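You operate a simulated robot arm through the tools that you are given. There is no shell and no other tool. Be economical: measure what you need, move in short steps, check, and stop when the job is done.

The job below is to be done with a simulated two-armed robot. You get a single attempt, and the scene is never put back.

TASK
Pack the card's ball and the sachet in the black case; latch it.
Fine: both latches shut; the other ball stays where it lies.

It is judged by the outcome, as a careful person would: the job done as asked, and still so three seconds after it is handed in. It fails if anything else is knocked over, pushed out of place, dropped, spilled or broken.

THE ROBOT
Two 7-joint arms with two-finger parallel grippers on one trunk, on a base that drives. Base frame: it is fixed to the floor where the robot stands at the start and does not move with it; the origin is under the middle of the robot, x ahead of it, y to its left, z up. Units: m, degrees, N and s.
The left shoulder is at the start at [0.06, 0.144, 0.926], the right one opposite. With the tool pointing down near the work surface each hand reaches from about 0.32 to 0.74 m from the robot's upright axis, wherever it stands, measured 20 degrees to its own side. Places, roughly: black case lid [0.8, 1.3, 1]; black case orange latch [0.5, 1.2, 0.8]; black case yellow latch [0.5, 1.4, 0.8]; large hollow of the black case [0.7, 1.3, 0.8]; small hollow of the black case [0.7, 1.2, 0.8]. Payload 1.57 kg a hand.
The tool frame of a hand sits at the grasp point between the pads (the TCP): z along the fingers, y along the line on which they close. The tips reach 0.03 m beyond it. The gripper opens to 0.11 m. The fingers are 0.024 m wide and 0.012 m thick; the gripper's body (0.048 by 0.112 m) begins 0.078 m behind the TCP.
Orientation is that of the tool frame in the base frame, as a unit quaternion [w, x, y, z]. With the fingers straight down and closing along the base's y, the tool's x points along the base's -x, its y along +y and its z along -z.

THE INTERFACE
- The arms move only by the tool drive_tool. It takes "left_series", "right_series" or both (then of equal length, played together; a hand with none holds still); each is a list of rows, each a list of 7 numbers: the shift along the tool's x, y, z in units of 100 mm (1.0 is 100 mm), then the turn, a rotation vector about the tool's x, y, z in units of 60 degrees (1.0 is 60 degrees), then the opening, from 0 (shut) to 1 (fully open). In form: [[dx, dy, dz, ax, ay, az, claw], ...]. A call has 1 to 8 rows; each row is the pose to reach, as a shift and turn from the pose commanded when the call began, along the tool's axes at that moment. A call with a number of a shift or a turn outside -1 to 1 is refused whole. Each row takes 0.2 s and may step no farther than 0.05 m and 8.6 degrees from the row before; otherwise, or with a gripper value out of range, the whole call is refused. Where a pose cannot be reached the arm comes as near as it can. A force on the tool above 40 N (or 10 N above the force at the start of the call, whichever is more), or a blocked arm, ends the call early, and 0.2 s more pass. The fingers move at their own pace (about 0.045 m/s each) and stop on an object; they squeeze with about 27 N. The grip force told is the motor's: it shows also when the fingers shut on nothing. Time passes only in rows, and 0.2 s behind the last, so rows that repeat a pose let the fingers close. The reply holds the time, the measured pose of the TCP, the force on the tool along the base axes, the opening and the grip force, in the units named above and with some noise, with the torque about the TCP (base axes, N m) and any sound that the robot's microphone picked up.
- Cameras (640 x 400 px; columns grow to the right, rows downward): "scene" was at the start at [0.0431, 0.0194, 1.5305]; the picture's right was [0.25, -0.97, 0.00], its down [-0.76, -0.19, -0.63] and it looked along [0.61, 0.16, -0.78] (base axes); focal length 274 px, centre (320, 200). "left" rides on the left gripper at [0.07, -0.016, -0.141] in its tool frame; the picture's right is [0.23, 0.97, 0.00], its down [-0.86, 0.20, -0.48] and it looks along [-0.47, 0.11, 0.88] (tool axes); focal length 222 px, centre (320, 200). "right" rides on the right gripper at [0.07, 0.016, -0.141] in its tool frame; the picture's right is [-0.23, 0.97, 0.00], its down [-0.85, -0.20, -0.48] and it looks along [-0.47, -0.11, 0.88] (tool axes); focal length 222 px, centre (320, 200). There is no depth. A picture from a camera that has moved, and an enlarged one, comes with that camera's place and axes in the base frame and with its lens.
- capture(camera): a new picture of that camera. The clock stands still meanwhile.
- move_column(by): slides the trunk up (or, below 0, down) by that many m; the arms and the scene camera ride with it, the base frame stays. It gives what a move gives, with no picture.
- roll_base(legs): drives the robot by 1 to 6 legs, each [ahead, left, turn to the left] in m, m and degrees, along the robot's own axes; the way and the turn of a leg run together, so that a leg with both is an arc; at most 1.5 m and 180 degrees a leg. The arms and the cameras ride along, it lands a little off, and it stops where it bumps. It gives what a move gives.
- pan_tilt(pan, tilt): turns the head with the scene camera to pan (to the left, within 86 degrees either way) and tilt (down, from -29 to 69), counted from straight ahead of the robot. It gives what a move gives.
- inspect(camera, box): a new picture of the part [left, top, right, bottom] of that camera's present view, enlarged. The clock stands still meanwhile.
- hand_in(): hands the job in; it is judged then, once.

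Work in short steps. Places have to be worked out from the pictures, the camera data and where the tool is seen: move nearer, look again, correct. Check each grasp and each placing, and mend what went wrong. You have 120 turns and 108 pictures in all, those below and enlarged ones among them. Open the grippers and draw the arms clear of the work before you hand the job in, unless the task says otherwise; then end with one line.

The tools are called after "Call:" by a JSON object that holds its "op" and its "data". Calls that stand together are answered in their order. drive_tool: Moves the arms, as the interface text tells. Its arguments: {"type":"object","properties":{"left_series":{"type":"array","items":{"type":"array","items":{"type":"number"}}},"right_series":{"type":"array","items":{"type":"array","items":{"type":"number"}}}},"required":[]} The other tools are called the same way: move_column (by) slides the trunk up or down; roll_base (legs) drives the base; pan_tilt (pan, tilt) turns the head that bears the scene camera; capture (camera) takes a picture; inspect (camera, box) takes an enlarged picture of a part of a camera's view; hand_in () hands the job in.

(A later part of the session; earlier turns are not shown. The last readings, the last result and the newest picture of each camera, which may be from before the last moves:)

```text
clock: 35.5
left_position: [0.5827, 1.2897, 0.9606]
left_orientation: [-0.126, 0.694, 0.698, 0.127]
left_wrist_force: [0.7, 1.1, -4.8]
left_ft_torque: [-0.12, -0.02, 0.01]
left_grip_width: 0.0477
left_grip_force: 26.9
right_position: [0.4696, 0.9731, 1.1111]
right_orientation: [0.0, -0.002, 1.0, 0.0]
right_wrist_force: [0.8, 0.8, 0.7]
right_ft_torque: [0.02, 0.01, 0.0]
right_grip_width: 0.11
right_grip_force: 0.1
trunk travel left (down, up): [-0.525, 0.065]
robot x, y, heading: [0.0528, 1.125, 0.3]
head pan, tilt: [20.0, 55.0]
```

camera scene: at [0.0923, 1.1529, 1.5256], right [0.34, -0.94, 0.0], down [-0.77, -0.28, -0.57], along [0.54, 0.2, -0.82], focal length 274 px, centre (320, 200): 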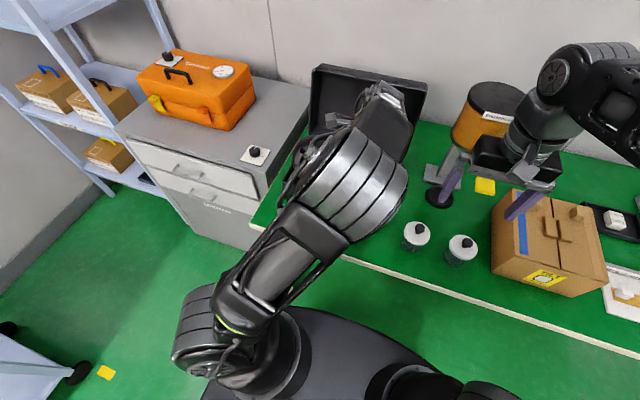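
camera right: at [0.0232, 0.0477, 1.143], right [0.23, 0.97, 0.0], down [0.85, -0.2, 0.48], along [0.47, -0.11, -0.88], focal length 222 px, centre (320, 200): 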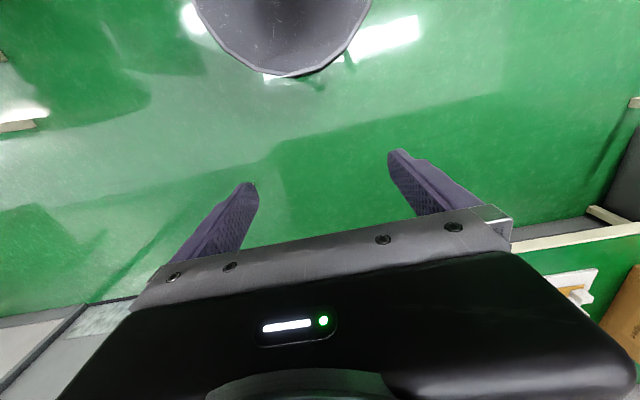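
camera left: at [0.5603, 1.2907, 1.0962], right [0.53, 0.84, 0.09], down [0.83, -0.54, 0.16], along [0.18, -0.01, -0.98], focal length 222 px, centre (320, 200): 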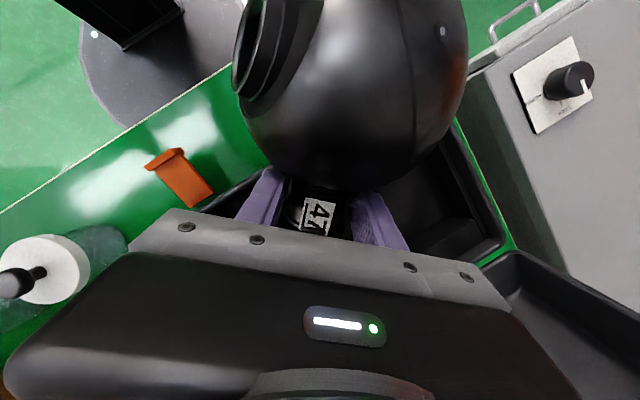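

Now +45° more, moving toward (0.643, 1.299).

Call:
{"op": "drive_tool", "data": {"left_series": [[0.02, 0.1, 0.0, -0.0425, 0, 0.1175, 0], [0.03, 0.2, 0.01, -0.085, 0, 0.235, 0], [0.05, 0.3, 0.02, -0.1275, 0, 0.3525, 0], [0.06, 0.4, 0.02, -0.17, 0, 0.47, 0], [0.08, 0.5, 0.03, -0.2125, 0, 0.5875, 0], [0.094, 0.6, 0.034, -0.255, 0, 0.705, 0], [0.094, 0.6, 0.034, -0.255, 0, 0.705, 0]]}}

Call:
{"op": "capture", "data": {"camera": "left"}}

Call:
{"op": "inspect", "data": {"camera": "scene", "box": [260, 50, 460, 220]}}

```text
clock: 37.1
left_position: [0.644, 1.3006, 0.9597]
left_orientation: [-0.071, 0.909, 0.377, 0.162]
left_wrist_force: [0.3, 0.4, -3.9]
left_ft_torque: [-0.07, 0.1, -0.03]
left_grip_width: 0.0474
left_grip_force: 27.4
right_position: [0.4701, 0.9738, 1.1115]
right_orientation: [0.0, -0.002, 1.0, 0.0]
right_wrist_force: [-0.6, -0.2, 0.2]
right_ft_torque: [0.04, -0.03, 0.03]
right_grip_width: 0.1104
right_grip_force: 0.0
trunk travel left (down, up): [-0.525, 0.065]
robot x, y, heading: [0.0552, 1.1293, 0.2]
head pan, tilt: [20.0, 55.0]
```

```text
73 pictures are left
camera left: at [0.6443, 1.3234, 1.1175], right [0.84, -0.53, 0.07], down [-0.54, -0.83, 0.15], along [-0.02, -0.16, -0.99], focal length 222 px, centre (320, 200)
```

left: 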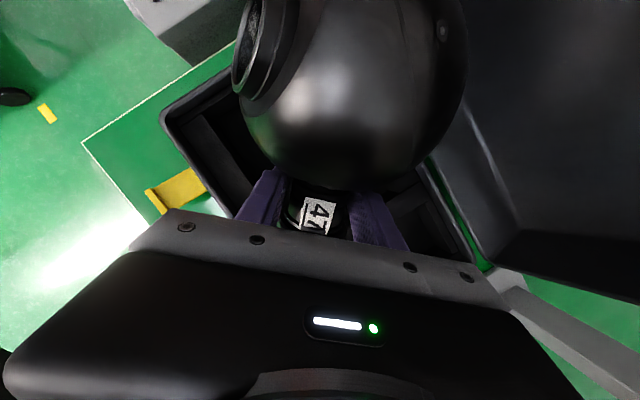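

```text
2.35 times, centred on (360, 135) of scene
camera zoom: at [0.0922, 1.1528, 1.5256], right [0.35, -0.94, 0.0], down [-0.77, -0.28, -0.57], along [0.54, 0.2, -0.82], focal length 644 px, centre (226, 353)
```

zoom: 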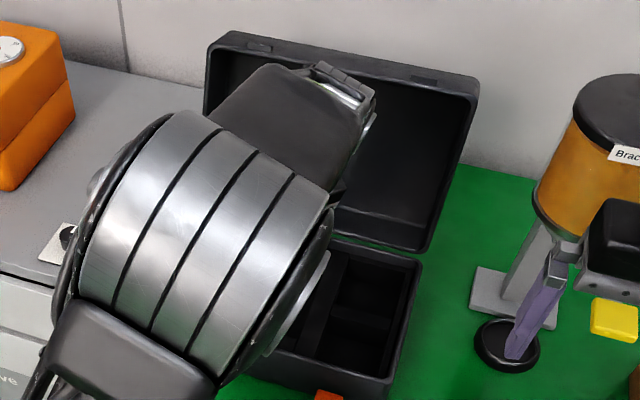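

Reached. I zoom the wrist view to locate the hollow's walls relative to the ball.

Call:
{"op": "inspect", "data": {"camera": "left", "box": [140, 50, 500, 280]}}

Call:
{"op": "inspect", "data": {"camera": "scene", "box": [340, 110, 420, 190]}}

```text
1.74 times, centred on (320, 165) of left
camera zoom: at [0.6443, 1.3234, 1.1175], right [0.84, -0.53, 0.07], down [-0.54, -0.83, 0.15], along [-0.02, -0.16, -0.99], focal length 386 px, centre (320, 261)
```

zoom: 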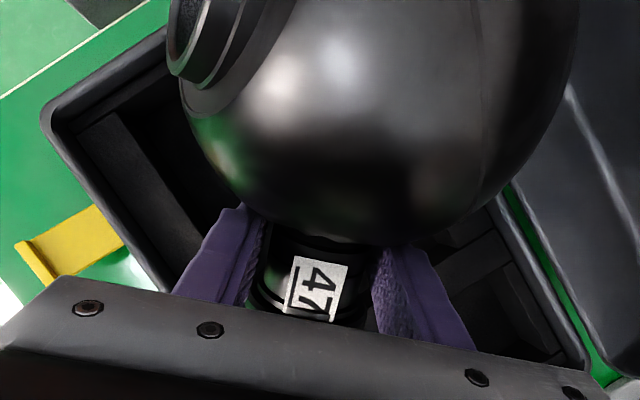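

```text
5.00 times, centred on (380, 150) of scene
camera zoom: at [0.0922, 1.1528, 1.5256], right [0.35, -0.94, 0.0], down [-0.77, -0.28, -0.57], along [0.54, 0.2, -0.82], focal length 1368 px, centre (20, 450)
```

zoom: 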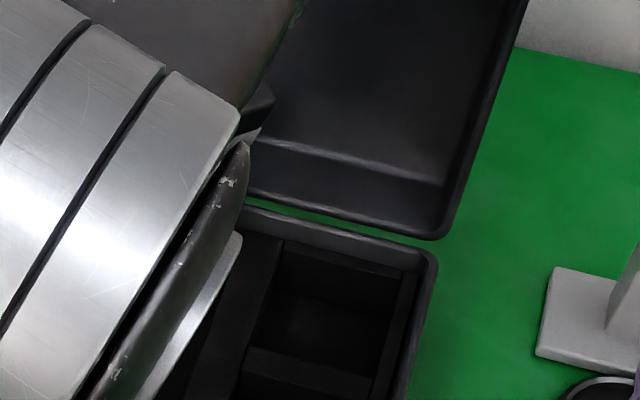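

Hollow measured at x 0.58–0.76, y 1.24–1.43; I correct by about +5 mm in y and lower 90 mm.

Call:
{"op": "drive_tool", "data": {"left_series": [[-0.07, -0.05, 0.21, 0, 0, 0, 0], [-0.14, -0.05, 0.43, 0, 0, 0, 0], [-0.21, -0.05, 0.64, 0, 0, 0, 0], [-0.286, -0.05, 0.853, 0, 0, 0, 0], [-0.286, -0.05, 0.853, 0, 0, 0, 0]]}}

Call:
{"op": "inspect", "data": {"camera": "left", "box": [140, 50, 500, 280]}}

```text
clock: 38.3
left_position: [0.6372, 1.3089, 0.8706]
left_orientation: [-0.073, 0.908, 0.38, 0.161]
left_wrist_force: [-21.9, 1.4, 4.1]
left_ft_torque: [0.36, -0.52, 0.95]
left_grip_width: 0.0475
left_grip_force: 27.1
right_position: [0.4674, 0.9731, 1.1119]
right_orientation: [0.003, -0.001, 1.0, -0.001]
right_wrist_force: [-0.4, 0.5, 1.1]
right_ft_torque: [0.02, 0.01, 0.02]
right_grip_width: 0.1101
right_grip_force: 0.0
trunk travel left (down, up): [-0.525, 0.065]
robot x, y, heading: [0.0532, 1.1265, 0.4]
head pan, tilt: [20.0, 55.0]
```

```text
1.74 times, centred on (320, 165) of left
camera zoom: at [0.638, 1.3312, 1.0276], right [0.85, -0.53, 0.07], down [-0.53, -0.83, 0.15], along [-0.02, -0.16, -0.99], focal length 386 px, centre (320, 261)
```

zoom: 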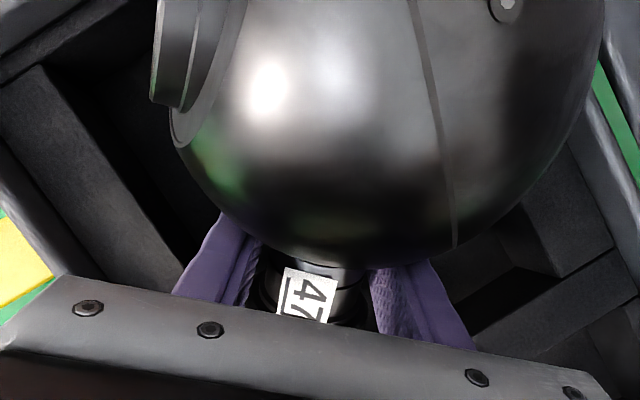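

The ball touched the back ledge: the hollow's real extent is x 0.582–0.724, y 1.238–1.433, so the neck must lie along y after all. I lift back up.

Call:
{"op": "drive_tool", "data": {"left_series": [[-0.07, -0.07, 0.03, 0, 0, 0, 0], [0.07, -0.07, -0.21, 0, 0, 0, 0], [0.14, -0.07, -0.43, 0, 0, 0, 0], [0.22, -0.07, -0.64, 0, 0, 0, 0], [0.306, -0.07, -0.85, 0, 0, 0, 0]]}}

Call:
{"op": "inspect", "data": {"camera": "left", "box": [140, 50, 500, 280]}}

```text
clock: 39.5
left_position: [0.6358, 1.3114, 0.9617]
left_orientation: [-0.071, 0.908, 0.379, 0.163]
left_wrist_force: [0.8, 0.2, -4.7]
left_ft_torque: [-0.08, 0.08, 0.02]
left_grip_width: 0.0471
left_grip_force: 27.4
right_position: [0.4703, 0.9734, 1.1113]
right_orientation: [0.001, -0.001, 1.0, 0.0]
right_wrist_force: [0.6, 0.2, -0.2]
right_ft_torque: [-0.01, 0.02, -0.01]
right_grip_width: 0.11
right_grip_force: 0.0
trunk travel left (down, up): [-0.525, 0.065]
robot x, y, heading: [0.0548, 1.128, 0.3]
head pan, tilt: [20.0, 55.0]
```

```text
1.74 times, centred on (320, 165) of left
camera zoom: at [0.6365, 1.3338, 1.1178], right [0.84, -0.53, 0.07], down [-0.54, -0.83, 0.15], along [-0.02, -0.16, -0.99], focal length 386 px, centre (320, 261)
```

zoom: 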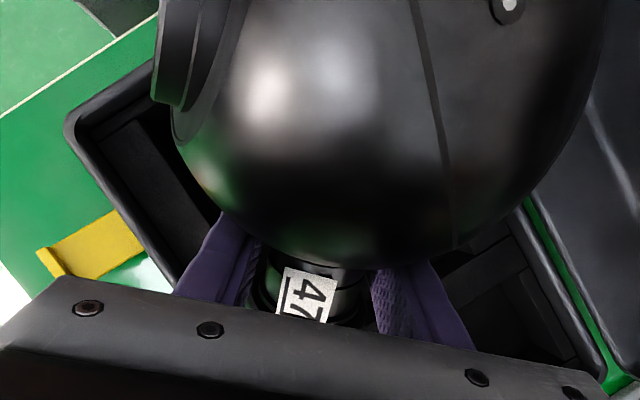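

The ball pitched about 6° in the grip during that contact; harmless and correctable. I rotate back 45° and move to x = 0.653, y = 1.2945, then take out 6° of lean.

Call:
{"op": "drive_tool", "data": {"left_series": [[0, 0.04, 0, 0.0425, 0, -0.1175, 0], [0, 0.08, 0, 0.085, 0, -0.235, 0], [0, 0.12, 0, 0.1275, 0, -0.3525, 0], [0, 0.16, 0, 0.17, 0, -0.47, 0], [0, 0.2, 0, 0.2125, 0, -0.5875, 0], [0, 0.24, 0, 0.255, 0, -0.705, 0], [0, 0.24, 0, 0.255, 0, -0.705, 0]]}}

Call:
{"op": "drive_tool", "data": {"left_series": [[0, 0, 0, 0, -0.05, 0, 0], [0, 0, 0, 0, -0.1, 0, 0], [0, 0, 0, 0, -0.1, 0, 0]]}}

Call:
{"op": "inspect", "data": {"camera": "left", "box": [140, 50, 500, 280]}}

Call:
{"op": "inspect", "data": {"camera": "scene", "box": [260, 50, 460, 220]}}

```text
clock: 41.1
left_position: [0.654, 1.2938, 0.9612]
left_orientation: [-0.126, 0.693, 0.699, 0.127]
left_wrist_force: [-0.2, 0.6, -4.5]
left_ft_torque: [-0.13, 0.0, 0.0]
left_grip_width: 0.0468
left_grip_force: 26.1
right_position: [0.4691, 0.9736, 1.1103]
right_orientation: [0.001, -0.002, 1.0, 0.0]
right_wrist_force: [-0.5, -0.2, 0.2]
right_ft_torque: [0.01, 0.0, -0.01]
right_grip_width: 0.1099
right_grip_force: 0.0
trunk travel left (down, up): [-0.525, 0.065]
robot x, y, heading: [0.0558, 1.1218, 0.5]
head pan, tilt: [20.0, 55.0]
```

```text
clock: 41.9
left_position: [0.6534, 1.294, 0.9614]
left_orientation: [-0.09, 0.699, 0.704, 0.091]
left_wrist_force: [0.2, 0.6, -3.2]
left_ft_torque: [-0.12, 0.03, -0.03]
left_grip_width: 0.047
left_grip_force: 26.7
right_position: [0.4699, 0.9723, 1.1122]
right_orientation: [0.001, -0.002, 1.0, 0.001]
right_wrist_force: [0.3, 0.7, 0.2]
right_ft_torque: [0.0, 0.02, 0.0]
right_grip_width: 0.11
right_grip_force: 0.0
trunk travel left (down, up): [-0.525, 0.065]
robot x, y, heading: [0.0573, 1.1292, 0.3]
head pan, tilt: [20.0, 55.0]
```

```text
1.74 times, centred on (320, 165) of left
camera zoom: at [0.6365, 1.3264, 1.1149], right [0.97, 0.23, 0.06], down [0.21, -0.95, 0.25], along [0.11, -0.23, -0.97], focal length 386 px, centre (320, 261)
```

zoom: 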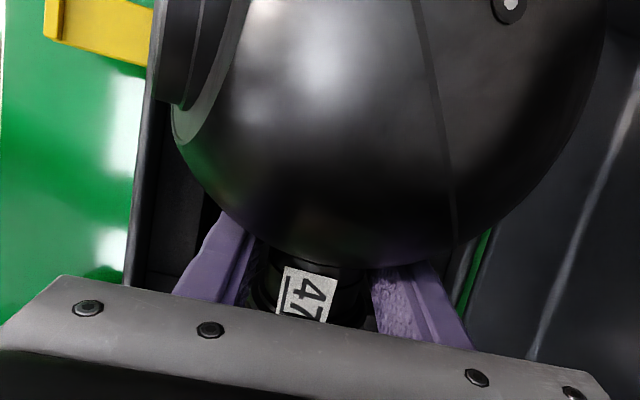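

```text
2.35 times, centred on (360, 135) of scene
camera zoom: at [0.0922, 1.1529, 1.5256], right [0.35, -0.94, 0.0], down [-0.77, -0.28, -0.57], along [0.54, 0.2, -0.82], focal length 644 px, centre (226, 353)
```

zoom: 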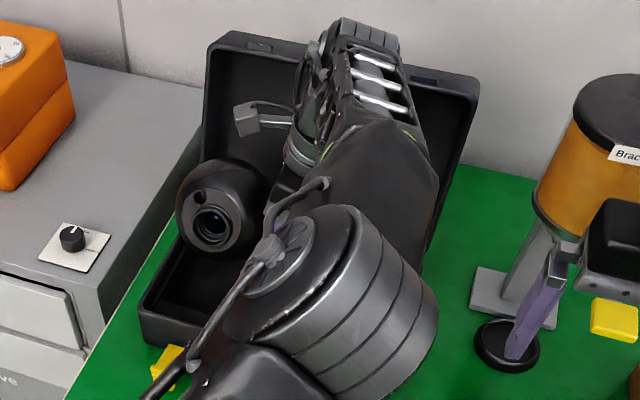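

Ball centre reads (0.649, 1.362), as planned. Lower 70 mm first and check forces.

Call:
{"op": "drive_tool", "data": {"left_series": [[-0.06, 0, 0.22, 0, 0, 0, 0], [-0.12, 0, 0.45, 0, 0, 0, 0], [-0.175, 0, 0.678, 0, 0, 0, 0], [-0.175, 0, 0.678, 0, 0, 0, 0]]}}

Call:
{"op": "inspect", "data": {"camera": "left", "box": [140, 50, 500, 280]}}

Call:
{"op": "inspect", "data": {"camera": "scene", "box": [260, 50, 460, 220]}}

```text
clock: 42.9
left_position: [0.6539, 1.2932, 0.891]
left_orientation: [-0.089, 0.699, 0.703, 0.09]
left_wrist_force: [0.9, 0.1, -5.5]
left_ft_torque: [-0.1, -0.04, 0.02]
left_grip_width: 0.0471
left_grip_force: 26.6
right_position: [0.4701, 0.9737, 1.1114]
right_orientation: [0.002, -0.002, 1.0, 0.0]
right_wrist_force: [1.0, -0.3, -0.4]
right_ft_torque: [-0.02, 0.0, 0.0]
right_grip_width: 0.1102
right_grip_force: 0.0
trunk travel left (down, up): [-0.525, 0.065]
robot x, y, heading: [0.0562, 1.1277, 0.1]
head pan, tilt: [20.0, 55.0]
```

```text
1.74 times, centred on (320, 165) of left
camera zoom: at [0.637, 1.3267, 1.0455], right [0.97, 0.23, 0.06], down [0.2, -0.95, 0.25], along [0.11, -0.23, -0.97], focal length 386 px, centre (320, 261)
```

zoom: 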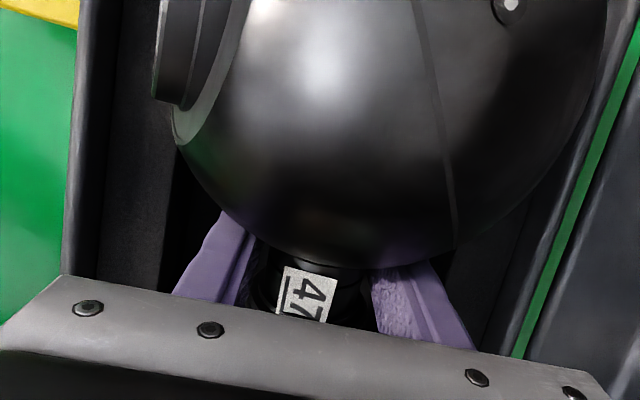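

```text
2.35 times, centred on (360, 135) of scene
camera zoom: at [0.092, 1.153, 1.5256], right [0.35, -0.94, 0.0], down [-0.77, -0.28, -0.57], along [0.54, 0.2, -0.82], focal length 644 px, centre (226, 353)
```

zoom: 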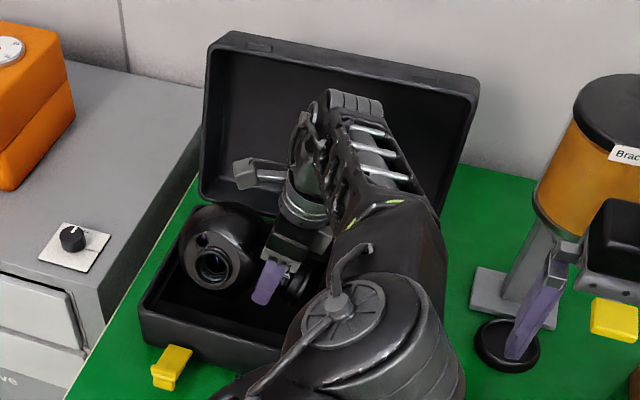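

No contact yet and it looks well aimed. Lower further in small steps until contact.

Call:
{"op": "drive_tool", "data": {"left_series": [[-0.025, 0, 0.1, 0, 0, 0, 0], [-0.05, 0, 0.195, 0, 0, 0, 0], [-0.075, 0, 0.29, 0, 0, 0, 0], [-0.075, 0, 0.29, 0, 0, 0, 0]]}}

```text
clock: 43.9
left_position: [0.6513, 1.2936, 0.8614]
left_orientation: [-0.089, 0.699, 0.703, 0.093]
left_wrist_force: [-0.1, 0.4, -4.5]
left_ft_torque: [-0.15, 0.02, 0.0]
left_grip_width: 0.0471
left_grip_force: 26.3
right_position: [0.4697, 0.9735, 1.1123]
right_orientation: [0.001, -0.001, 1.0, 0.0]
right_wrist_force: [0.4, -0.9, 0.1]
right_ft_torque: [-0.02, -0.03, 0.0]
right_grip_width: 0.1102
right_grip_force: 0.1
trunk travel left (down, up): [-0.525, 0.065]
robot x, y, heading: [0.0527, 1.1262, 0.1]
head pan, tilt: [20.0, 55.0]
```

Still hanging free at z = 0.861; the ball bottom is ≈0.82. Continue in 4 mm steps.

Call:
{"op": "drive_tool", "data": {"left_series": [[-0.01, 0, 0.039, 0, 0, 0, 0], [-0.02, 0, 0.078, 0, 0, 0, 0], [-0.02, 0, 0.078, 0, 0, 0, 0]]}}

Call:
{"op": "drive_tool", "data": {"left_series": [[-0.01, 0, 0.039, 0, 0, 0, 0], [-0.02, 0, 0.078, 0, 0, 0, 0], [-0.02, 0, 0.078, 0, 0, 0, 0]]}}

```text
clock: 44.7
left_position: [0.6479, 1.2936, 0.8569]
left_orientation: [-0.088, 0.699, 0.703, 0.095]
left_wrist_force: [5.9, 3.0, 22.5]
left_ft_torque: [0.11, -0.16, 0.06]
left_grip_width: 0.047
left_grip_force: 27.7
left hand out of reach, approached as far as the arm can: row 1, 2, 3
right_position: [0.469, 0.9721, 1.1117]
right_orientation: [0.002, -0.002, 1.0, -0.001]
right_wrist_force: [0.1, 0.2, 0.1]
right_ft_torque: [0.02, 0.0, -0.03]
right_grip_width: 0.1102
right_grip_force: 0.1
trunk travel left (down, up): [-0.525, 0.065]
robot x, y, heading: [0.0541, 1.1281, 0.3]
head pan, tilt: [20.0, 55.0]
```

```text
clock: 45.4
left_position: [0.6487, 1.2926, 0.8521]
left_orientation: [-0.086, 0.699, 0.703, 0.095]
left_wrist_force: [-6.1, -0.7, 13.6]
left_ft_torque: [-0.26, 0.64, 0.11]
left_grip_width: 0.047
left_grip_force: 27.2
right_position: [0.4682, 0.9736, 1.1112]
right_orientation: [0.001, -0.001, 1.0, 0.002]
right_wrist_force: [-0.4, -0.2, -0.4]
right_ft_torque: [-0.01, -0.03, 0.01]
right_grip_width: 0.11
right_grip_force: 0.1
trunk travel left (down, up): [-0.525, 0.065]
robot x, y, heading: [0.0579, 1.1311, 0.2]
head pan, tilt: [20.0, 55.0]
stopped in row 3 (left hand): the force on the tool passed its limit (the readings are from after the stop); the commanded pose is now the measured one
```

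Contact upward at z ≈ 0.855, consistent with the hollow floor. Look before releasing.

Call:
{"op": "inspect", "data": {"camera": "scene", "box": [260, 90, 400, 210]}}

Call:
{"op": "inspect", "data": {"camera": "left", "box": [140, 50, 500, 280]}}

```text
3.33 times, centred on (330, 150) of scene
camera zoom: at [0.0898, 1.1524, 1.5253], right [0.34, -0.94, 0.0], down [-0.77, -0.28, -0.57], along [0.54, 0.2, -0.82], focal length 912 px, centre (287, 367)
```

zoom: 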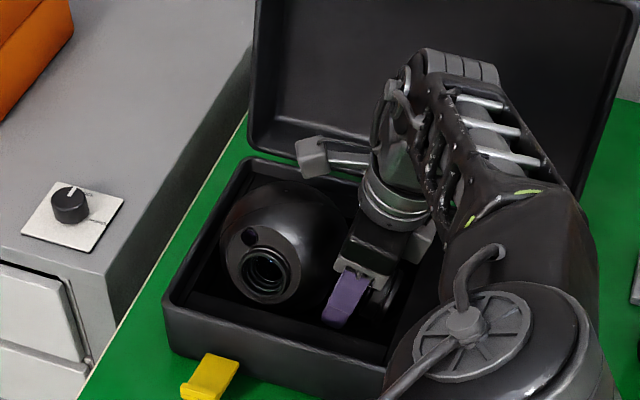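

```text
1.74 times, centred on (320, 165) of left
camera zoom: at [0.6296, 1.3242, 1.0065], right [0.97, 0.22, 0.07], down [0.2, -0.95, 0.25], along [0.12, -0.23, -0.97], focal length 386 px, centre (320, 261)
```

zoom: 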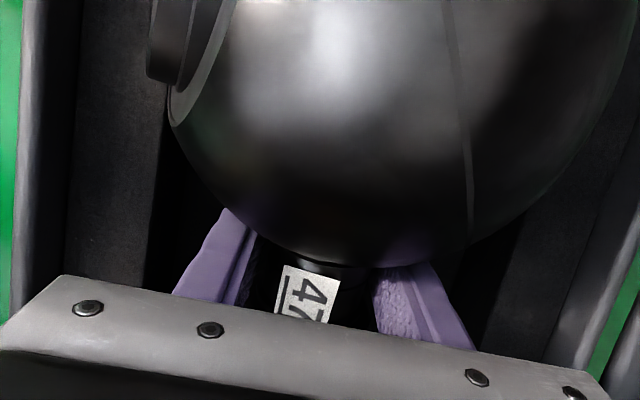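

The ball sits in the hollow. I release with a partial opening, then look.

Call:
{"op": "drive_tool", "data": {"left_series": [[0, 0, 0, 0, 0, 0, 0.5], [0, 0, 0, 0, 0, 0, 0.65], [0, 0, 0, 0, 0, 0, 0.7], [0, 0, 0, 0, 0, 0, 0.7]]}}

Call:
{"op": "inspect", "data": {"camera": "left", "box": [140, 50, 500, 280]}}

```text
clock: 46.4
left_position: [0.6511, 1.2914, 0.8531]
left_orientation: [-0.085, 0.7, 0.703, 0.098]
left_wrist_force: [20.7, -0.7, 25.6]
left_ft_torque: [-0.13, 0.11, 0.02]
left_grip_width: 0.0583
left_grip_force: 0.0
right_position: [0.4699, 0.9728, 1.1109]
right_orientation: [0.0, -0.001, 1.0, 0.0]
right_wrist_force: [0.0, -0.3, 0.6]
right_ft_torque: [0.02, -0.01, -0.01]
right_grip_width: 0.1099
right_grip_force: 0.0
trunk travel left (down, up): [-0.525, 0.065]
robot x, y, heading: [0.0544, 1.1267, 0.3]
head pan, tilt: [20.0, 55.0]
```

```text
1.74 times, centred on (320, 165) of left
camera zoom: at [0.6323, 1.3239, 1.0066], right [0.97, 0.22, 0.08], down [0.2, -0.95, 0.25], along [0.13, -0.23, -0.97], focal length 386 px, centre (320, 261)
```

zoom: 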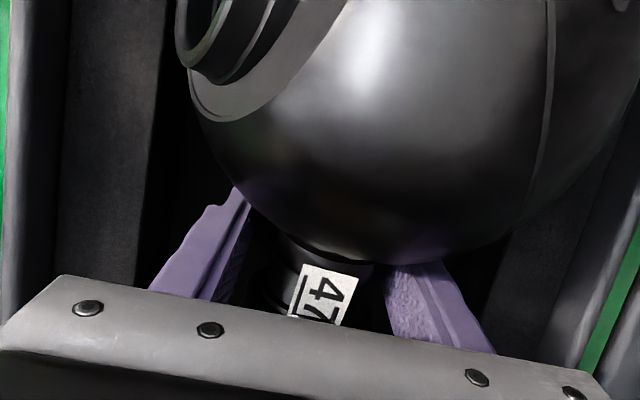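

Released, but the hand presses on something (25 N up). I raise 10 mm and re-check.

Call:
{"op": "drive_tool", "data": {"left_series": [[0.012, 0, -0.05, 0, 0, 0, 0.6], [0.025, 0, -0.1, 0, 0, 0, 0.6], [0.025, 0, -0.1, 0, 0, 0, 0.6]]}}

Call:
{"op": "inspect", "data": {"camera": "left", "box": [140, 50, 500, 280]}}

```text
clock: 47.2
left_position: [0.6482, 1.2927, 0.86]
left_orientation: [-0.088, 0.698, 0.704, 0.094]
left_wrist_force: [-0.1, 0.2, -0.5]
left_ft_torque: [-0.01, -0.02, -0.03]
left_grip_width: 0.0658
left_grip_force: 0.1
right_position: [0.4699, 0.9729, 1.1101]
right_orientation: [0.0, -0.001, 1.0, -0.001]
right_wrist_force: [0.2, -0.6, 0.0]
right_ft_torque: [-0.01, 0.01, -0.02]
right_grip_width: 0.1099
right_grip_force: 0.2
trunk travel left (down, up): [-0.525, 0.065]
robot x, y, heading: [0.052, 1.1269, -0.2]
head pan, tilt: [20.0, 55.0]
```

```text
1.74 times, centred on (320, 165) of left
camera zoom: at [0.6304, 1.3244, 1.0149], right [0.97, 0.23, 0.07], down [0.2, -0.95, 0.25], along [0.12, -0.23, -0.97], focal length 386 px, centre (320, 261)
```

zoom: 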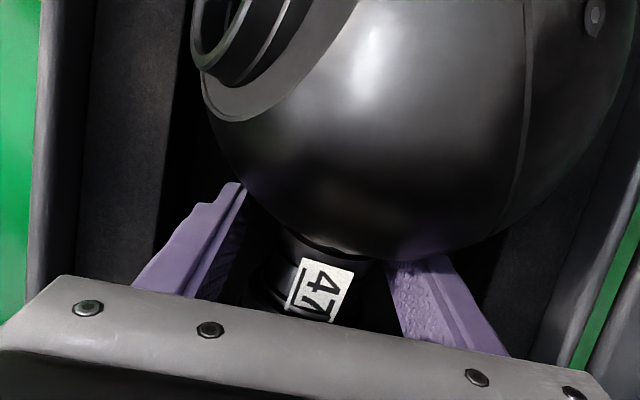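

Hand is free. Retract straight up 0.1 m and view.

Call:
{"op": "drive_tool", "data": {"left_series": [[0.0, 0, -0.2, 0, 0, 0, 0.65], [0.0, 0, -0.45, 0, 0, 0, 0.65], [0.0, 0, -0.7, 0, 0, 0, 0.65], [0.0, 0, -1, 0, 0, 0, 0.65]]}}

Call:
{"op": "drive_tool", "data": {"left_series": [[0.0, -0.3, -0.2, 0, 0, 0, 0.65], [-0.1, -0.65, -0.4, 0, 0, 0, 0.65], [-0.3, -1, -0.6, 0, 0, 0, 0.65]]}}

Call:
{"op": "capture", "data": {"camera": "left"}}

Call:
{"op": "inspect", "data": {"camera": "scene", "box": [260, 60, 460, 230]}}

```text
clock: 48.2
left_position: [0.6477, 1.2669, 0.9583]
left_orientation: [-0.087, 0.699, 0.703, 0.096]
left_wrist_force: [-0.9, -0.4, 0.1]
left_ft_torque: [0.0, 0.02, -0.05]
left_grip_width: 0.0716
left_grip_force: 0.1
right_position: [0.4699, 0.972, 1.1116]
right_orientation: [0.0, -0.001, 1.0, 0.0]
right_wrist_force: [-0.4, -0.7, 0.1]
right_ft_torque: [0.02, 0.02, 0.0]
right_grip_width: 0.11
right_grip_force: 0.0
trunk travel left (down, up): [-0.525, 0.065]
robot x, y, heading: [0.0562, 1.1301, 0.2]
head pan, tilt: [20.0, 55.0]
```

```text
clock: 49.0
left_position: [0.5455, 1.2223, 1.0078]
left_orientation: [-0.085, 0.699, 0.704, 0.095]
left_wrist_force: [0.4, 0.5, 0.1]
left_ft_torque: [-0.04, -0.04, -0.01]
left_grip_width: 0.0714
left_grip_force: 0.1
right_position: [0.4684, 0.9731, 1.1119]
right_orientation: [0.002, -0.001, 1.0, 0.001]
right_wrist_force: [-0.1, -0.1, 0.5]
right_ft_torque: [0.02, 0.0, 0.03]
right_grip_width: 0.1102
right_grip_force: 0.1
trunk travel left (down, up): [-0.525, 0.065]
robot x, y, heading: [0.0534, 1.1295, 0.2]
head pan, tilt: [20.0, 55.0]
```

```text
59 pictures are left
camera left: at [0.5284, 1.2547, 1.1617], right [0.97, 0.22, 0.07], down [0.2, -0.95, 0.25], along [0.12, -0.23, -0.97], focal length 222 px, centre (320, 200)
```

left: 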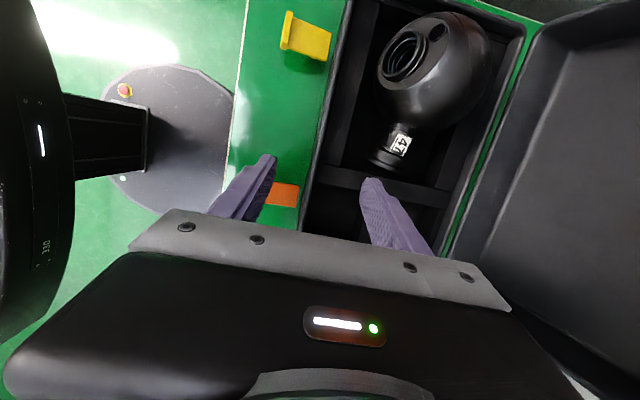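

```text
2.35 times, centred on (360, 145) of scene
camera zoom: at [0.0905, 1.1524, 1.5256], right [0.34, -0.94, 0.0], down [-0.77, -0.28, -0.57], along [0.54, 0.2, -0.82], focal length 644 px, centre (226, 329)
```

zoom: 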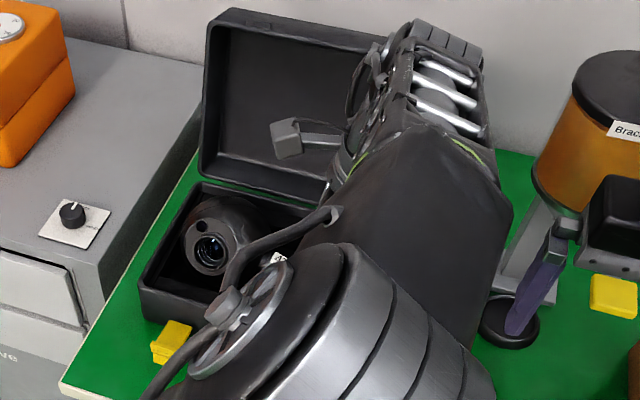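

Ball sits well in the hollow. Now the sachet with the right hand: back off, tuck the left hand higher and nearer, then drive right to y≈0.66.

Call:
{"op": "roll_base", "data": {"legs": [[-0.3, 0, 0]]}}

Call:
{"op": "drive_tool", "data": {"left_series": [[0, -0.2, -0.25, 0, 0.0, 0, 0.65], [0.1, -0.4, -0.5, 0, -0.05, 0, 0.65], [0.2, -0.6, -0.75, 0, -0.1, 0, 0.65], [0.3, -0.8, -1, 0, -0.15, 0, 0.65], [0.4, -0.8, -1, 0, -0.25, 0, 0.65]]}}

Call:
{"op": "roll_base", "data": {"legs": [[0, -0.46, 0]]}}

Call:
{"op": "pan_tilt", "data": {"pan": -10, "tilt": 35}}

Call:
{"op": "capture", "data": {"camera": "scene"}}

```text
clock: 51.0
left_position: [0.2461, 1.2216, 1.009]
left_orientation: [-0.086, 0.698, 0.704, 0.095]
left_wrist_force: [-0.2, -0.4, 0.1]
left_ft_torque: [0.0, -0.04, 0.0]
left_grip_width: 0.0717
left_grip_force: 0.1
right_position: [0.1692, 0.9723, 1.1113]
right_orientation: [0.002, -0.002, 1.0, 0.0]
right_wrist_force: [-0.7, -0.1, -0.2]
right_ft_torque: [-0.01, -0.01, -0.03]
right_grip_width: 0.1099
right_grip_force: 0.1
trunk travel left (down, up): [-0.525, 0.065]
robot x, y, heading: [-0.2436, 1.1241, 0.2]
head pan, tilt: [20.0, 55.0]
```

```text
clock: 52.2
left_position: [0.166, 1.2359, 1.1129]
left_orientation: [0.006, 0.705, 0.709, 0.002]
left_wrist_force: [0.2, 0.3, -0.4]
left_ft_torque: [-0.02, 0.0, -0.01]
left_grip_width: 0.0715
left_grip_force: 0.0
right_position: [0.1702, 0.9734, 1.1114]
right_orientation: [0.001, -0.002, 1.0, 0.0]
right_wrist_force: [0.0, 0.0, 0.6]
right_ft_torque: [-0.02, 0.01, -0.01]
right_grip_width: 0.11
right_grip_force: 0.1
trunk travel left (down, up): [-0.525, 0.065]
robot x, y, heading: [-0.2452, 1.1251, 0.1]
head pan, tilt: [20.0, 55.0]
```

```text
clock: 55.0
left_position: [0.1684, 0.7747, 1.1126]
left_orientation: [0.006, 0.704, 0.71, 0.003]
left_wrist_force: [-0.2, -0.7, 0.5]
left_ft_torque: [0.03, 0.01, 0.0]
left_grip_width: 0.072
left_grip_force: 0.0
right_position: [0.174, 0.5125, 1.1123]
right_orientation: [0.001, -0.005, 1.0, 0.001]
right_wrist_force: [0.4, -0.6, 0.0]
right_ft_torque: [-0.01, -0.02, 0.01]
right_grip_width: 0.1099
right_grip_force: 0.0
trunk travel left (down, up): [-0.525, 0.065]
robot x, y, heading: [-0.2422, 0.6635, 0.6]
head pan, tilt: [20.0, 55.0]
```

```text
clock: 56.0
left_position: [0.1692, 0.7753, 1.1134]
left_orientation: [0.006, 0.704, 0.71, 0.002]
left_wrist_force: [0.3, -0.8, -0.1]
left_ft_torque: [0.03, 0.01, -0.01]
left_grip_width: 0.0714
left_grip_force: 0.1
right_position: [0.1727, 0.5131, 1.1102]
right_orientation: [0.001, -0.004, 1.0, 0.0]
right_wrist_force: [-0.3, -0.2, -0.2]
right_ft_torque: [0.0, -0.01, 0.0]
right_grip_width: 0.1104
right_grip_force: 0.1
trunk travel left (down, up): [-0.525, 0.065]
robot x, y, heading: [-0.2429, 0.6653, 0.7]
head pan, tilt: [-10.0, 35.0]
```

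```text
57 pictures are left
camera scene: at [-0.1862, 0.6506, 1.5538], right [-0.16, -0.99, 0.0], down [-0.57, 0.09, -0.82], along [0.81, -0.13, -0.57], focal length 274 px, centre (320, 200)
```

scene: 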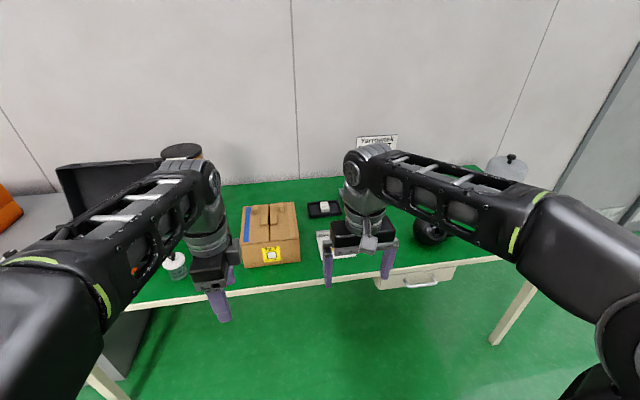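

Zoom on the sachet for its position and orientation.

Call:
{"op": "inspect", "data": {"camera": "scene", "box": [295, 190, 355, 230]}}

```text
10.00 times, centred on (325, 210) of scene
camera zoom: at [-0.1862, 0.6506, 1.5538], right [-0.16, -0.99, 0.0], down [-0.57, 0.09, -0.82], along [0.81, -0.13, -0.57], focal length 2736 px, centre (270, 100)
```

zoom: 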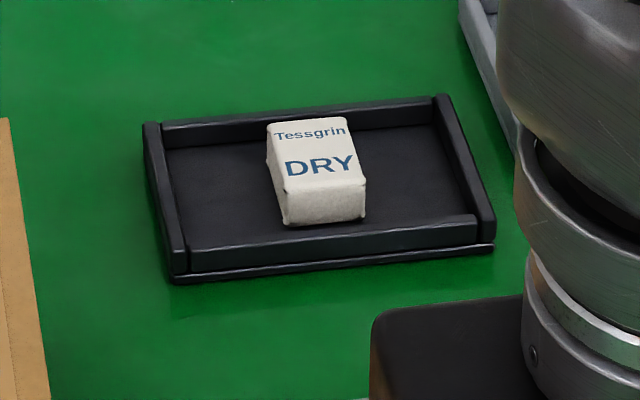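

Sachet is at ≈(0.787, 0.467), ~0.038 wide in y, squared with the axes. Drive forward 0.36 m and bring the right hand over it with a 0.07 m opening.

Call:
{"op": "roll_base", "data": {"legs": [[0.36, 0, 0]]}}

Call:
{"op": "drive_tool", "data": {"right_series": [[-0.3, -0.1, 0.1, 0, 0, 0, 0.65], [-0.6, -0.2, 0.2, 0, 0, 0, 0.65], [-1, -0.35, 0.3, 0, 0, 0, 0.65]]}}

Call:
{"op": "drive_tool", "data": {"right_series": [[-0.3, 0, 0.3, 0, 0, 0, 0.65], [-0.6, 0, 0.6, 0, 0, 0, 0.65], [-1, 0, 0.9, 0, 0, 0, 0.65]]}}

Call:
{"op": "capture", "data": {"camera": "right"}}

Call:
{"op": "capture", "data": {"camera": "scene"}}

```text
clock: 58.3
left_position: [0.5305, 0.777, 1.1126]
left_orientation: [0.006, 0.704, 0.711, 0.002]
left_wrist_force: [1.1, -0.4, 0.1]
left_ft_torque: [-0.01, -0.03, 0.0]
left_grip_width: 0.0716
left_grip_force: 0.0
right_position: [0.5364, 0.5154, 1.1102]
right_orientation: [0.001, -0.004, 1.0, 0.001]
right_wrist_force: [0.1, 0.8, 0.0]
right_ft_torque: [-0.02, 0.04, 0.0]
right_grip_width: 0.1099
right_grip_force: 0.0
trunk travel left (down, up): [-0.525, 0.065]
robot x, y, heading: [0.1205, 0.6672, 0.2]
head pan, tilt: [-10.0, 35.0]
```

```text
clock: 59.1
left_position: [0.5315, 0.7769, 1.1122]
left_orientation: [0.005, 0.704, 0.71, 0.001]
left_wrist_force: [-0.4, 0.0, -0.1]
left_ft_torque: [-0.01, 0.01, 0.03]
left_grip_width: 0.0713
left_grip_force: 0.0
right_position: [0.6357, 0.4789, 1.0804]
right_orientation: [0.001, -0.004, 1.0, 0.001]
right_wrist_force: [0.3, -0.1, -1.1]
right_ft_torque: [-0.02, 0.07, 0.0]
right_grip_width: 0.0715
right_grip_force: 0.0
trunk travel left (down, up): [-0.525, 0.065]
robot x, y, heading: [0.1201, 0.6662, 0.4]
head pan, tilt: [-10.0, 35.0]
```

```text
clock: 59.9
left_position: [0.5325, 0.7777, 1.1126]
left_orientation: [0.006, 0.704, 0.71, 0.002]
left_wrist_force: [-0.4, -0.4, 0.6]
left_ft_torque: [0.0, 0.0, 0.01]
left_grip_width: 0.0715
left_grip_force: 0.1
right_position: [0.7382, 0.4805, 0.9903]
right_orientation: [0.0, -0.003, 1.0, -0.001]
right_wrist_force: [-0.3, -0.3, -0.5]
right_ft_torque: [0.01, 0.04, -0.01]
right_grip_width: 0.0715
right_grip_force: 0.1
trunk travel left (down, up): [-0.525, 0.065]
robot x, y, heading: [0.1181, 0.6671, 0.4]
head pan, tilt: [-10.0, 35.0]
```

```text
55 pictures are left
camera right: at [0.6684, 0.4963, 1.1329], right [0.22, 0.98, 0.0], down [0.86, -0.19, 0.48], along [0.47, -0.1, -0.88], focal length 222 px, centre (320, 200)
```

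right: 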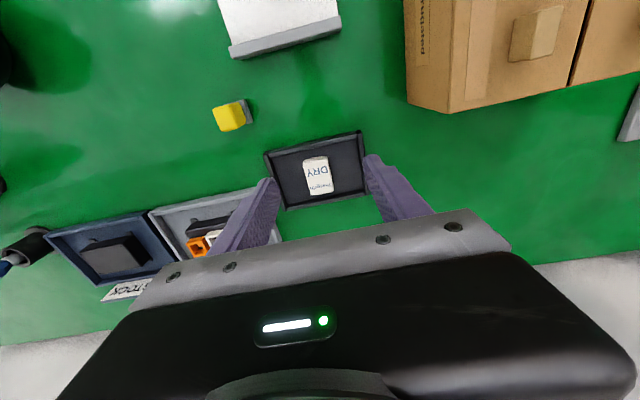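

```text
54 pictures are left
camera scene: at [0.1772, 0.6533, 1.5538], right [-0.17, -0.99, 0.0], down [-0.57, 0.1, -0.82], along [0.81, -0.14, -0.57], focal length 274 px, centre (320, 200)
```

scene: 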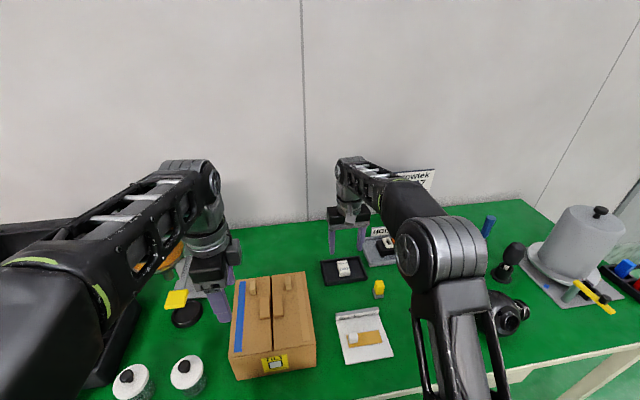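

Wrist view puts the sachet at (0.79, 0.467). Move above it, then check before descending.

Call:
{"op": "drive_tool", "data": {"right_series": [[-0.26, -0.07, 0.3, 0, 0, 0, 0.65], [-0.52, -0.135, 0.7, 0, 0, 0, 0.65], [-0.52, -0.135, 0.7, 0, 0, 0, 0.65]]}}

Call:
{"op": "capture", "data": {"camera": "right"}}

Call:
{"op": "inspect", "data": {"camera": "scene", "box": [300, 200, 400, 300]}}

```text
clock: 60.7
left_position: [0.5302, 0.7765, 1.1137]
left_orientation: [0.006, 0.704, 0.711, 0.003]
left_wrist_force: [0.4, -0.1, -0.8]
left_ft_torque: [0.01, 0.02, -0.01]
left_grip_width: 0.0717
left_grip_force: 0.0
right_position: [0.7882, 0.4676, 0.9224]
right_orientation: [0.002, -0.003, 1.0, 0.0]
right_wrist_force: [-0.2, 0.2, -0.7]
right_ft_torque: [-0.01, 0.0, 0.03]
right_grip_width: 0.0715
right_grip_force: 0.0
trunk travel left (down, up): [-0.525, 0.065]
robot x, y, heading: [0.1182, 0.6676, 0.4]
head pan, tilt: [-10.0, 35.0]
```

```text
53 pictures are left
camera right: at [0.7183, 0.4834, 1.0631], right [0.22, 0.98, 0.0], down [0.86, -0.19, 0.48], along [0.47, -0.1, -0.88], focal length 222 px, centre (320, 200)
```

right: 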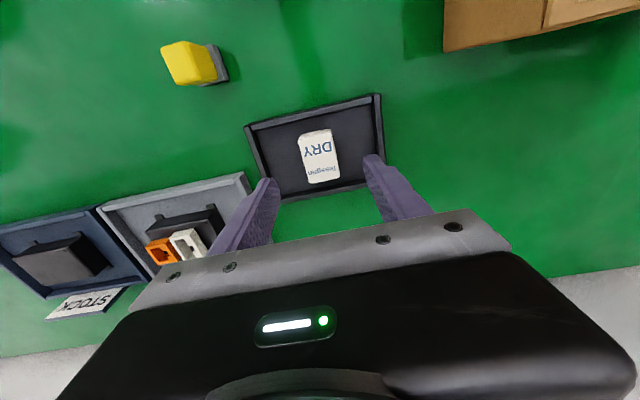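

```text
4.00 times, centred on (350, 250) of scene
camera zoom: at [0.1746, 0.6535, 1.5539], right [-0.17, -0.99, 0.0], down [-0.57, 0.1, -0.82], along [0.81, -0.14, -0.57], focal length 1094 px, centre (200, 0)
```

zoom: 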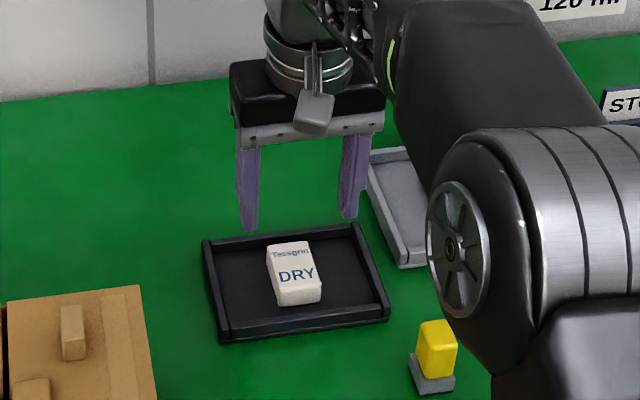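

Aligned. Descend 84 mm and close.

Call:
{"op": "drive_tool", "data": {"right_series": [[-0.02, 0, 0.3, 0, 0, 0, 0.65], [-0.04, 0, 0.6, 0, 0, 0, 0.65], [-0.04, 0, 0.84, 0, 0, 0, 0.65], [-0.04, 0, 0.84, 0, 0, 0, 0.3], [-0.04, 0, 0.84, 0, 0, 0, 0], [-0.04, 0, 0.84, 0, 0, 0, 0], [-0.04, 0, 0.84, 0, 0, 0, 0]]}}

Call:
{"op": "inspect", "data": {"camera": "scene", "box": [300, 200, 400, 300]}}

```text
clock: 62.3
left_position: [0.5297, 0.7775, 1.1125]
left_orientation: [0.006, 0.704, 0.711, 0.003]
left_wrist_force: [0.9, -0.3, 0.3]
left_ft_torque: [-0.02, -0.01, 0.02]
left_grip_width: 0.0714
left_grip_force: 0.0
right_position: [0.7925, 0.4696, 0.8376]
right_orientation: [0.001, -0.003, 1.0, 0.0]
right_wrist_force: [0.1, 0.5, -0.6]
right_ft_torque: [0.0, 0.01, 0.0]
right_grip_width: 0.0369
right_grip_force: 27.2
trunk travel left (down, up): [-0.525, 0.065]
robot x, y, heading: [0.116, 0.6668, 0.3]
head pan, tilt: [-10.0, 35.0]
```

```text
4.00 times, centred on (350, 250) of scene
camera zoom: at [0.175, 0.6534, 1.5538], right [-0.17, -0.99, 0.0], down [-0.57, 0.1, -0.82], along [0.81, -0.14, -0.57], focal length 1094 px, centre (200, 0)
```

zoom: 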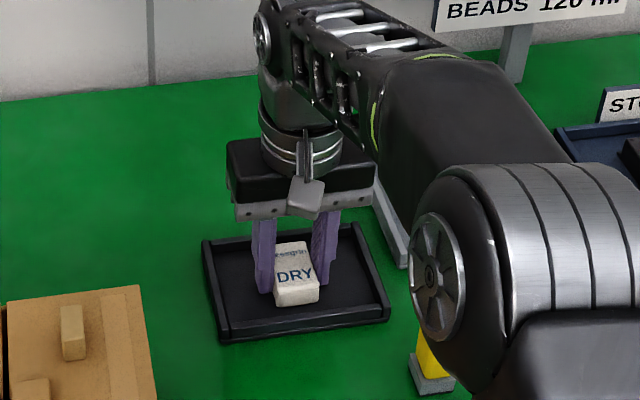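

Gripped at 0.037 m. Lift back along the same path and retract.

Call:
{"op": "drive_tool", "data": {"right_series": [[0, 0, -0.3, 0, 0, 0, 0], [0, 0, -0.6, 0, 0, 0, 0], [0, 0, -1, 0, 0, 0, 0]]}}

Call:
{"op": "drive_tool", "data": {"right_series": [[0.3, 0.1, -0.4, 0, 0, 0, 0], [0.65, 0.2, -0.7, 0, 0, 0, 0], [1, 0.2, -1, 0, 0, 0, 0]]}}

Call:
{"op": "drive_tool", "data": {"right_series": [[0.3, 0.1, -0.2, 0, 0, 0, 0], [0.65, 0.2, -0.4, 0, 0, 0, 0], [1, 0.2, -0.6, 0, 0, 0, 0]]}}

Call:
{"op": "capture", "data": {"camera": "scene"}}

```text
clock: 63.1
left_position: [0.5301, 0.7772, 1.1134]
left_orientation: [0.007, 0.704, 0.71, 0.002]
left_wrist_force: [-0.6, -0.2, -0.8]
left_ft_torque: [-0.01, -0.01, -0.02]
left_grip_width: 0.0715
left_grip_force: 0.1
right_position: [0.7917, 0.4684, 0.9386]
right_orientation: [0.001, -0.004, 1.0, 0.0]
right_wrist_force: [0.7, 0.2, 0.1]
right_ft_torque: [-0.01, 0.01, -0.04]
right_grip_width: 0.0365
right_grip_force: 27.5
trunk travel left (down, up): [-0.525, 0.065]
robot x, y, heading: [0.1185, 0.6712, 0.4]
head pan, tilt: [-10.0, 35.0]
```

```text
refused: row 1 steps farther than a row can; nothing moved
```

```text
clock: 63.9
left_position: [0.5301, 0.7771, 1.112]
left_orientation: [0.007, 0.704, 0.71, 0.004]
left_wrist_force: [-0.9, -0.1, -0.2]
left_ft_torque: [0.04, -0.04, -0.04]
left_grip_width: 0.071
left_grip_force: 0.1
right_position: [0.6902, 0.4867, 0.9981]
right_orientation: [0.002, -0.003, 1.0, 0.0]
right_wrist_force: [-0.1, 0.4, 0.4]
right_ft_torque: [0.0, -0.04, -0.02]
right_grip_width: 0.0366
right_grip_force: 26.4
trunk travel left (down, up): [-0.525, 0.065]
robot x, y, heading: [0.1184, 0.6702, 0.6]
head pan, tilt: [-10.0, 35.0]
```

```text
50 pictures are left
camera scene: at [0.1735, 0.6533, 1.5539], right [-0.17, -0.99, 0.0], down [-0.56, 0.1, -0.82], along [0.81, -0.14, -0.57], focal length 274 px, centre (320, 200)
```

scene: 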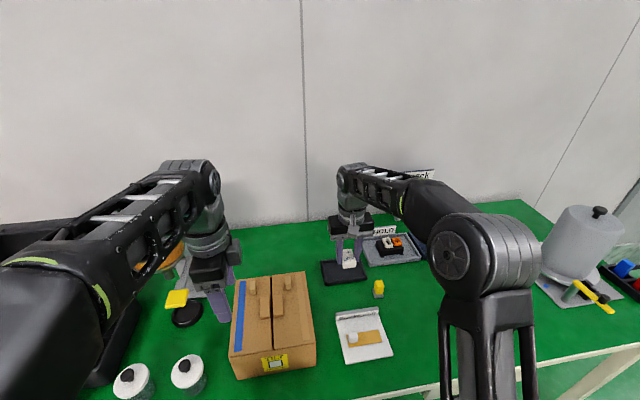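

Sachet is held. Retract the right hand more, then back off and drive left to the case.

Call:
{"op": "drive_tool", "data": {"right_series": [[0.3, 0, -0.2, 0, 0, 0, 0], [0.65, 0, -0.4, 0, 0, 0, 0], [1, 0, -0.6, 0, 0, 0, 0]]}}

Call:
{"op": "roll_base", "data": {"legs": [[-0.36, 0, 0], [0, 0.675, 0]]}}

Call:
{"op": "pan_tilt", "data": {"pan": -5, "tilt": 45}}

Call:
{"op": "capture", "data": {"camera": "scene"}}

```text
clock: 64.7
left_position: [0.5283, 0.7787, 1.1124]
left_orientation: [0.007, 0.704, 0.71, 0.003]
left_wrist_force: [0.2, -1.0, 0.0]
left_ft_torque: [-0.02, 0.02, 0.03]
left_grip_width: 0.0717
left_grip_force: 0.0
right_position: [0.5886, 0.4863, 1.059]
right_orientation: [0.003, -0.003, 1.0, -0.001]
right_wrist_force: [-0.1, -0.6, -0.6]
right_ft_torque: [0.02, 0.0, -0.02]
right_grip_width: 0.0368
right_grip_force: 26.8
trunk travel left (down, up): [-0.525, 0.065]
robot x, y, heading: [0.1178, 0.669, 0.6]
head pan, tilt: [-10.0, 35.0]
```

```text
clock: 70.3
left_position: [0.1659, 1.4581, 1.1125]
left_orientation: [0.006, 0.703, 0.711, 0.003]
left_wrist_force: [-0.5, 0.7, 0.0]
left_ft_torque: [-0.01, 0.02, -0.02]
left_grip_width: 0.0712
left_grip_force: 0.1
right_position: [0.2267, 1.1675, 1.0586]
right_orientation: [0.0, -0.005, 1.0, 0.0]
right_wrist_force: [0.7, 0.6, 0.1]
right_ft_torque: [-0.03, 0.02, 0.02]
right_grip_width: 0.0367
right_grip_force: 27.1
trunk travel left (down, up): [-0.525, 0.065]
robot x, y, heading: [-0.2455, 1.3478, 0.5]
head pan, tilt: [-10.0, 35.0]
```

```text
clock: 71.1
left_position: [0.1651, 1.4571, 1.1128]
left_orientation: [0.006, 0.702, 0.712, 0.003]
left_wrist_force: [0.6, -0.1, 0.2]
left_ft_torque: [-0.02, 0.01, 0.01]
left_grip_width: 0.0714
left_grip_force: 0.1
right_position: [0.227, 1.1668, 1.0587]
right_orientation: [0.0, -0.005, 1.0, 0.0]
right_wrist_force: [-0.2, -0.3, 0.6]
right_ft_torque: [-0.03, 0.04, -0.01]
right_grip_width: 0.037
right_grip_force: 26.2
trunk travel left (down, up): [-0.525, 0.065]
robot x, y, heading: [-0.2473, 1.3463, 0.9]
head pan, tilt: [-5.0, 45.0]
```

```text
49 pictures are left
camera scene: at [-0.1952, 1.3403, 1.5391], right [-0.08, -1.0, 0.0], down [-0.7, 0.05, -0.71], along [0.71, -0.05, -0.71], focal length 274 px, centre (320, 200)
```

scene: 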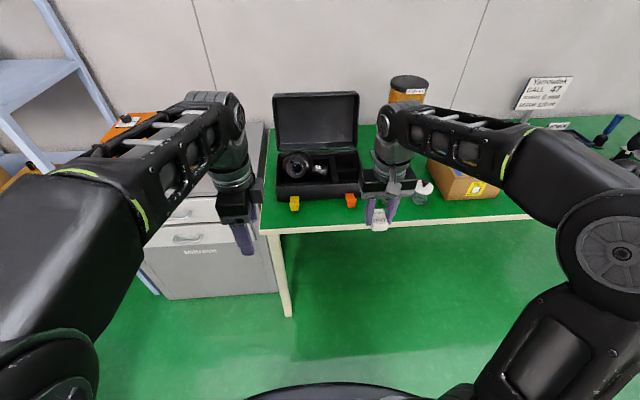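

Great unobstructed view; zoom on the case.

Call:
{"op": "inspect", "data": {"camera": "scene", "box": [265, 80, 375, 220]}}

Call:
{"op": "inspect", "data": {"camera": "scene", "box": [325, 140, 370, 215]}}

```text
2.86 times, centred on (320, 150) of scene
camera zoom: at [-0.1952, 1.3403, 1.5391], right [-0.08, -1.0, 0.0], down [-0.7, 0.05, -0.71], along [0.71, -0.05, -0.71], focal length 782 px, centre (320, 343)
```

zoom: 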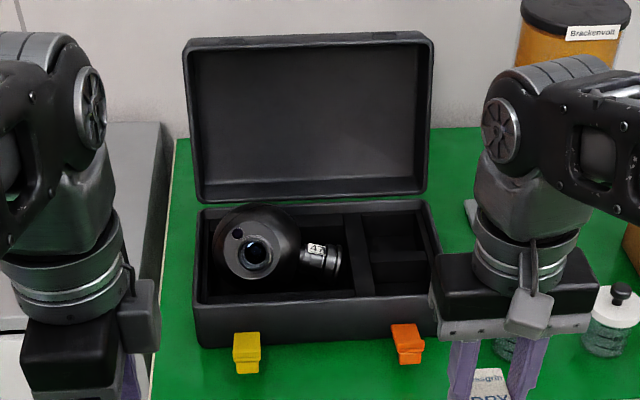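

```text
5.33 times, centred on (348, 178) of scene
camera zoom: at [-0.1952, 1.3403, 1.5391], right [-0.08, -1.0, 0.0], down [-0.7, 0.05, -0.71], along [0.71, -0.05, -0.71], focal length 1459 px, centre (173, 320)
```

zoom: 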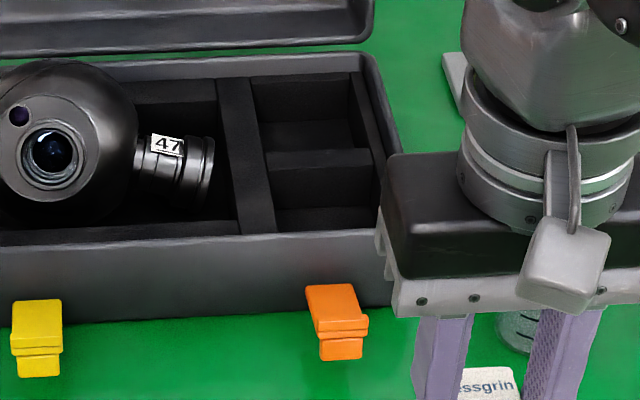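

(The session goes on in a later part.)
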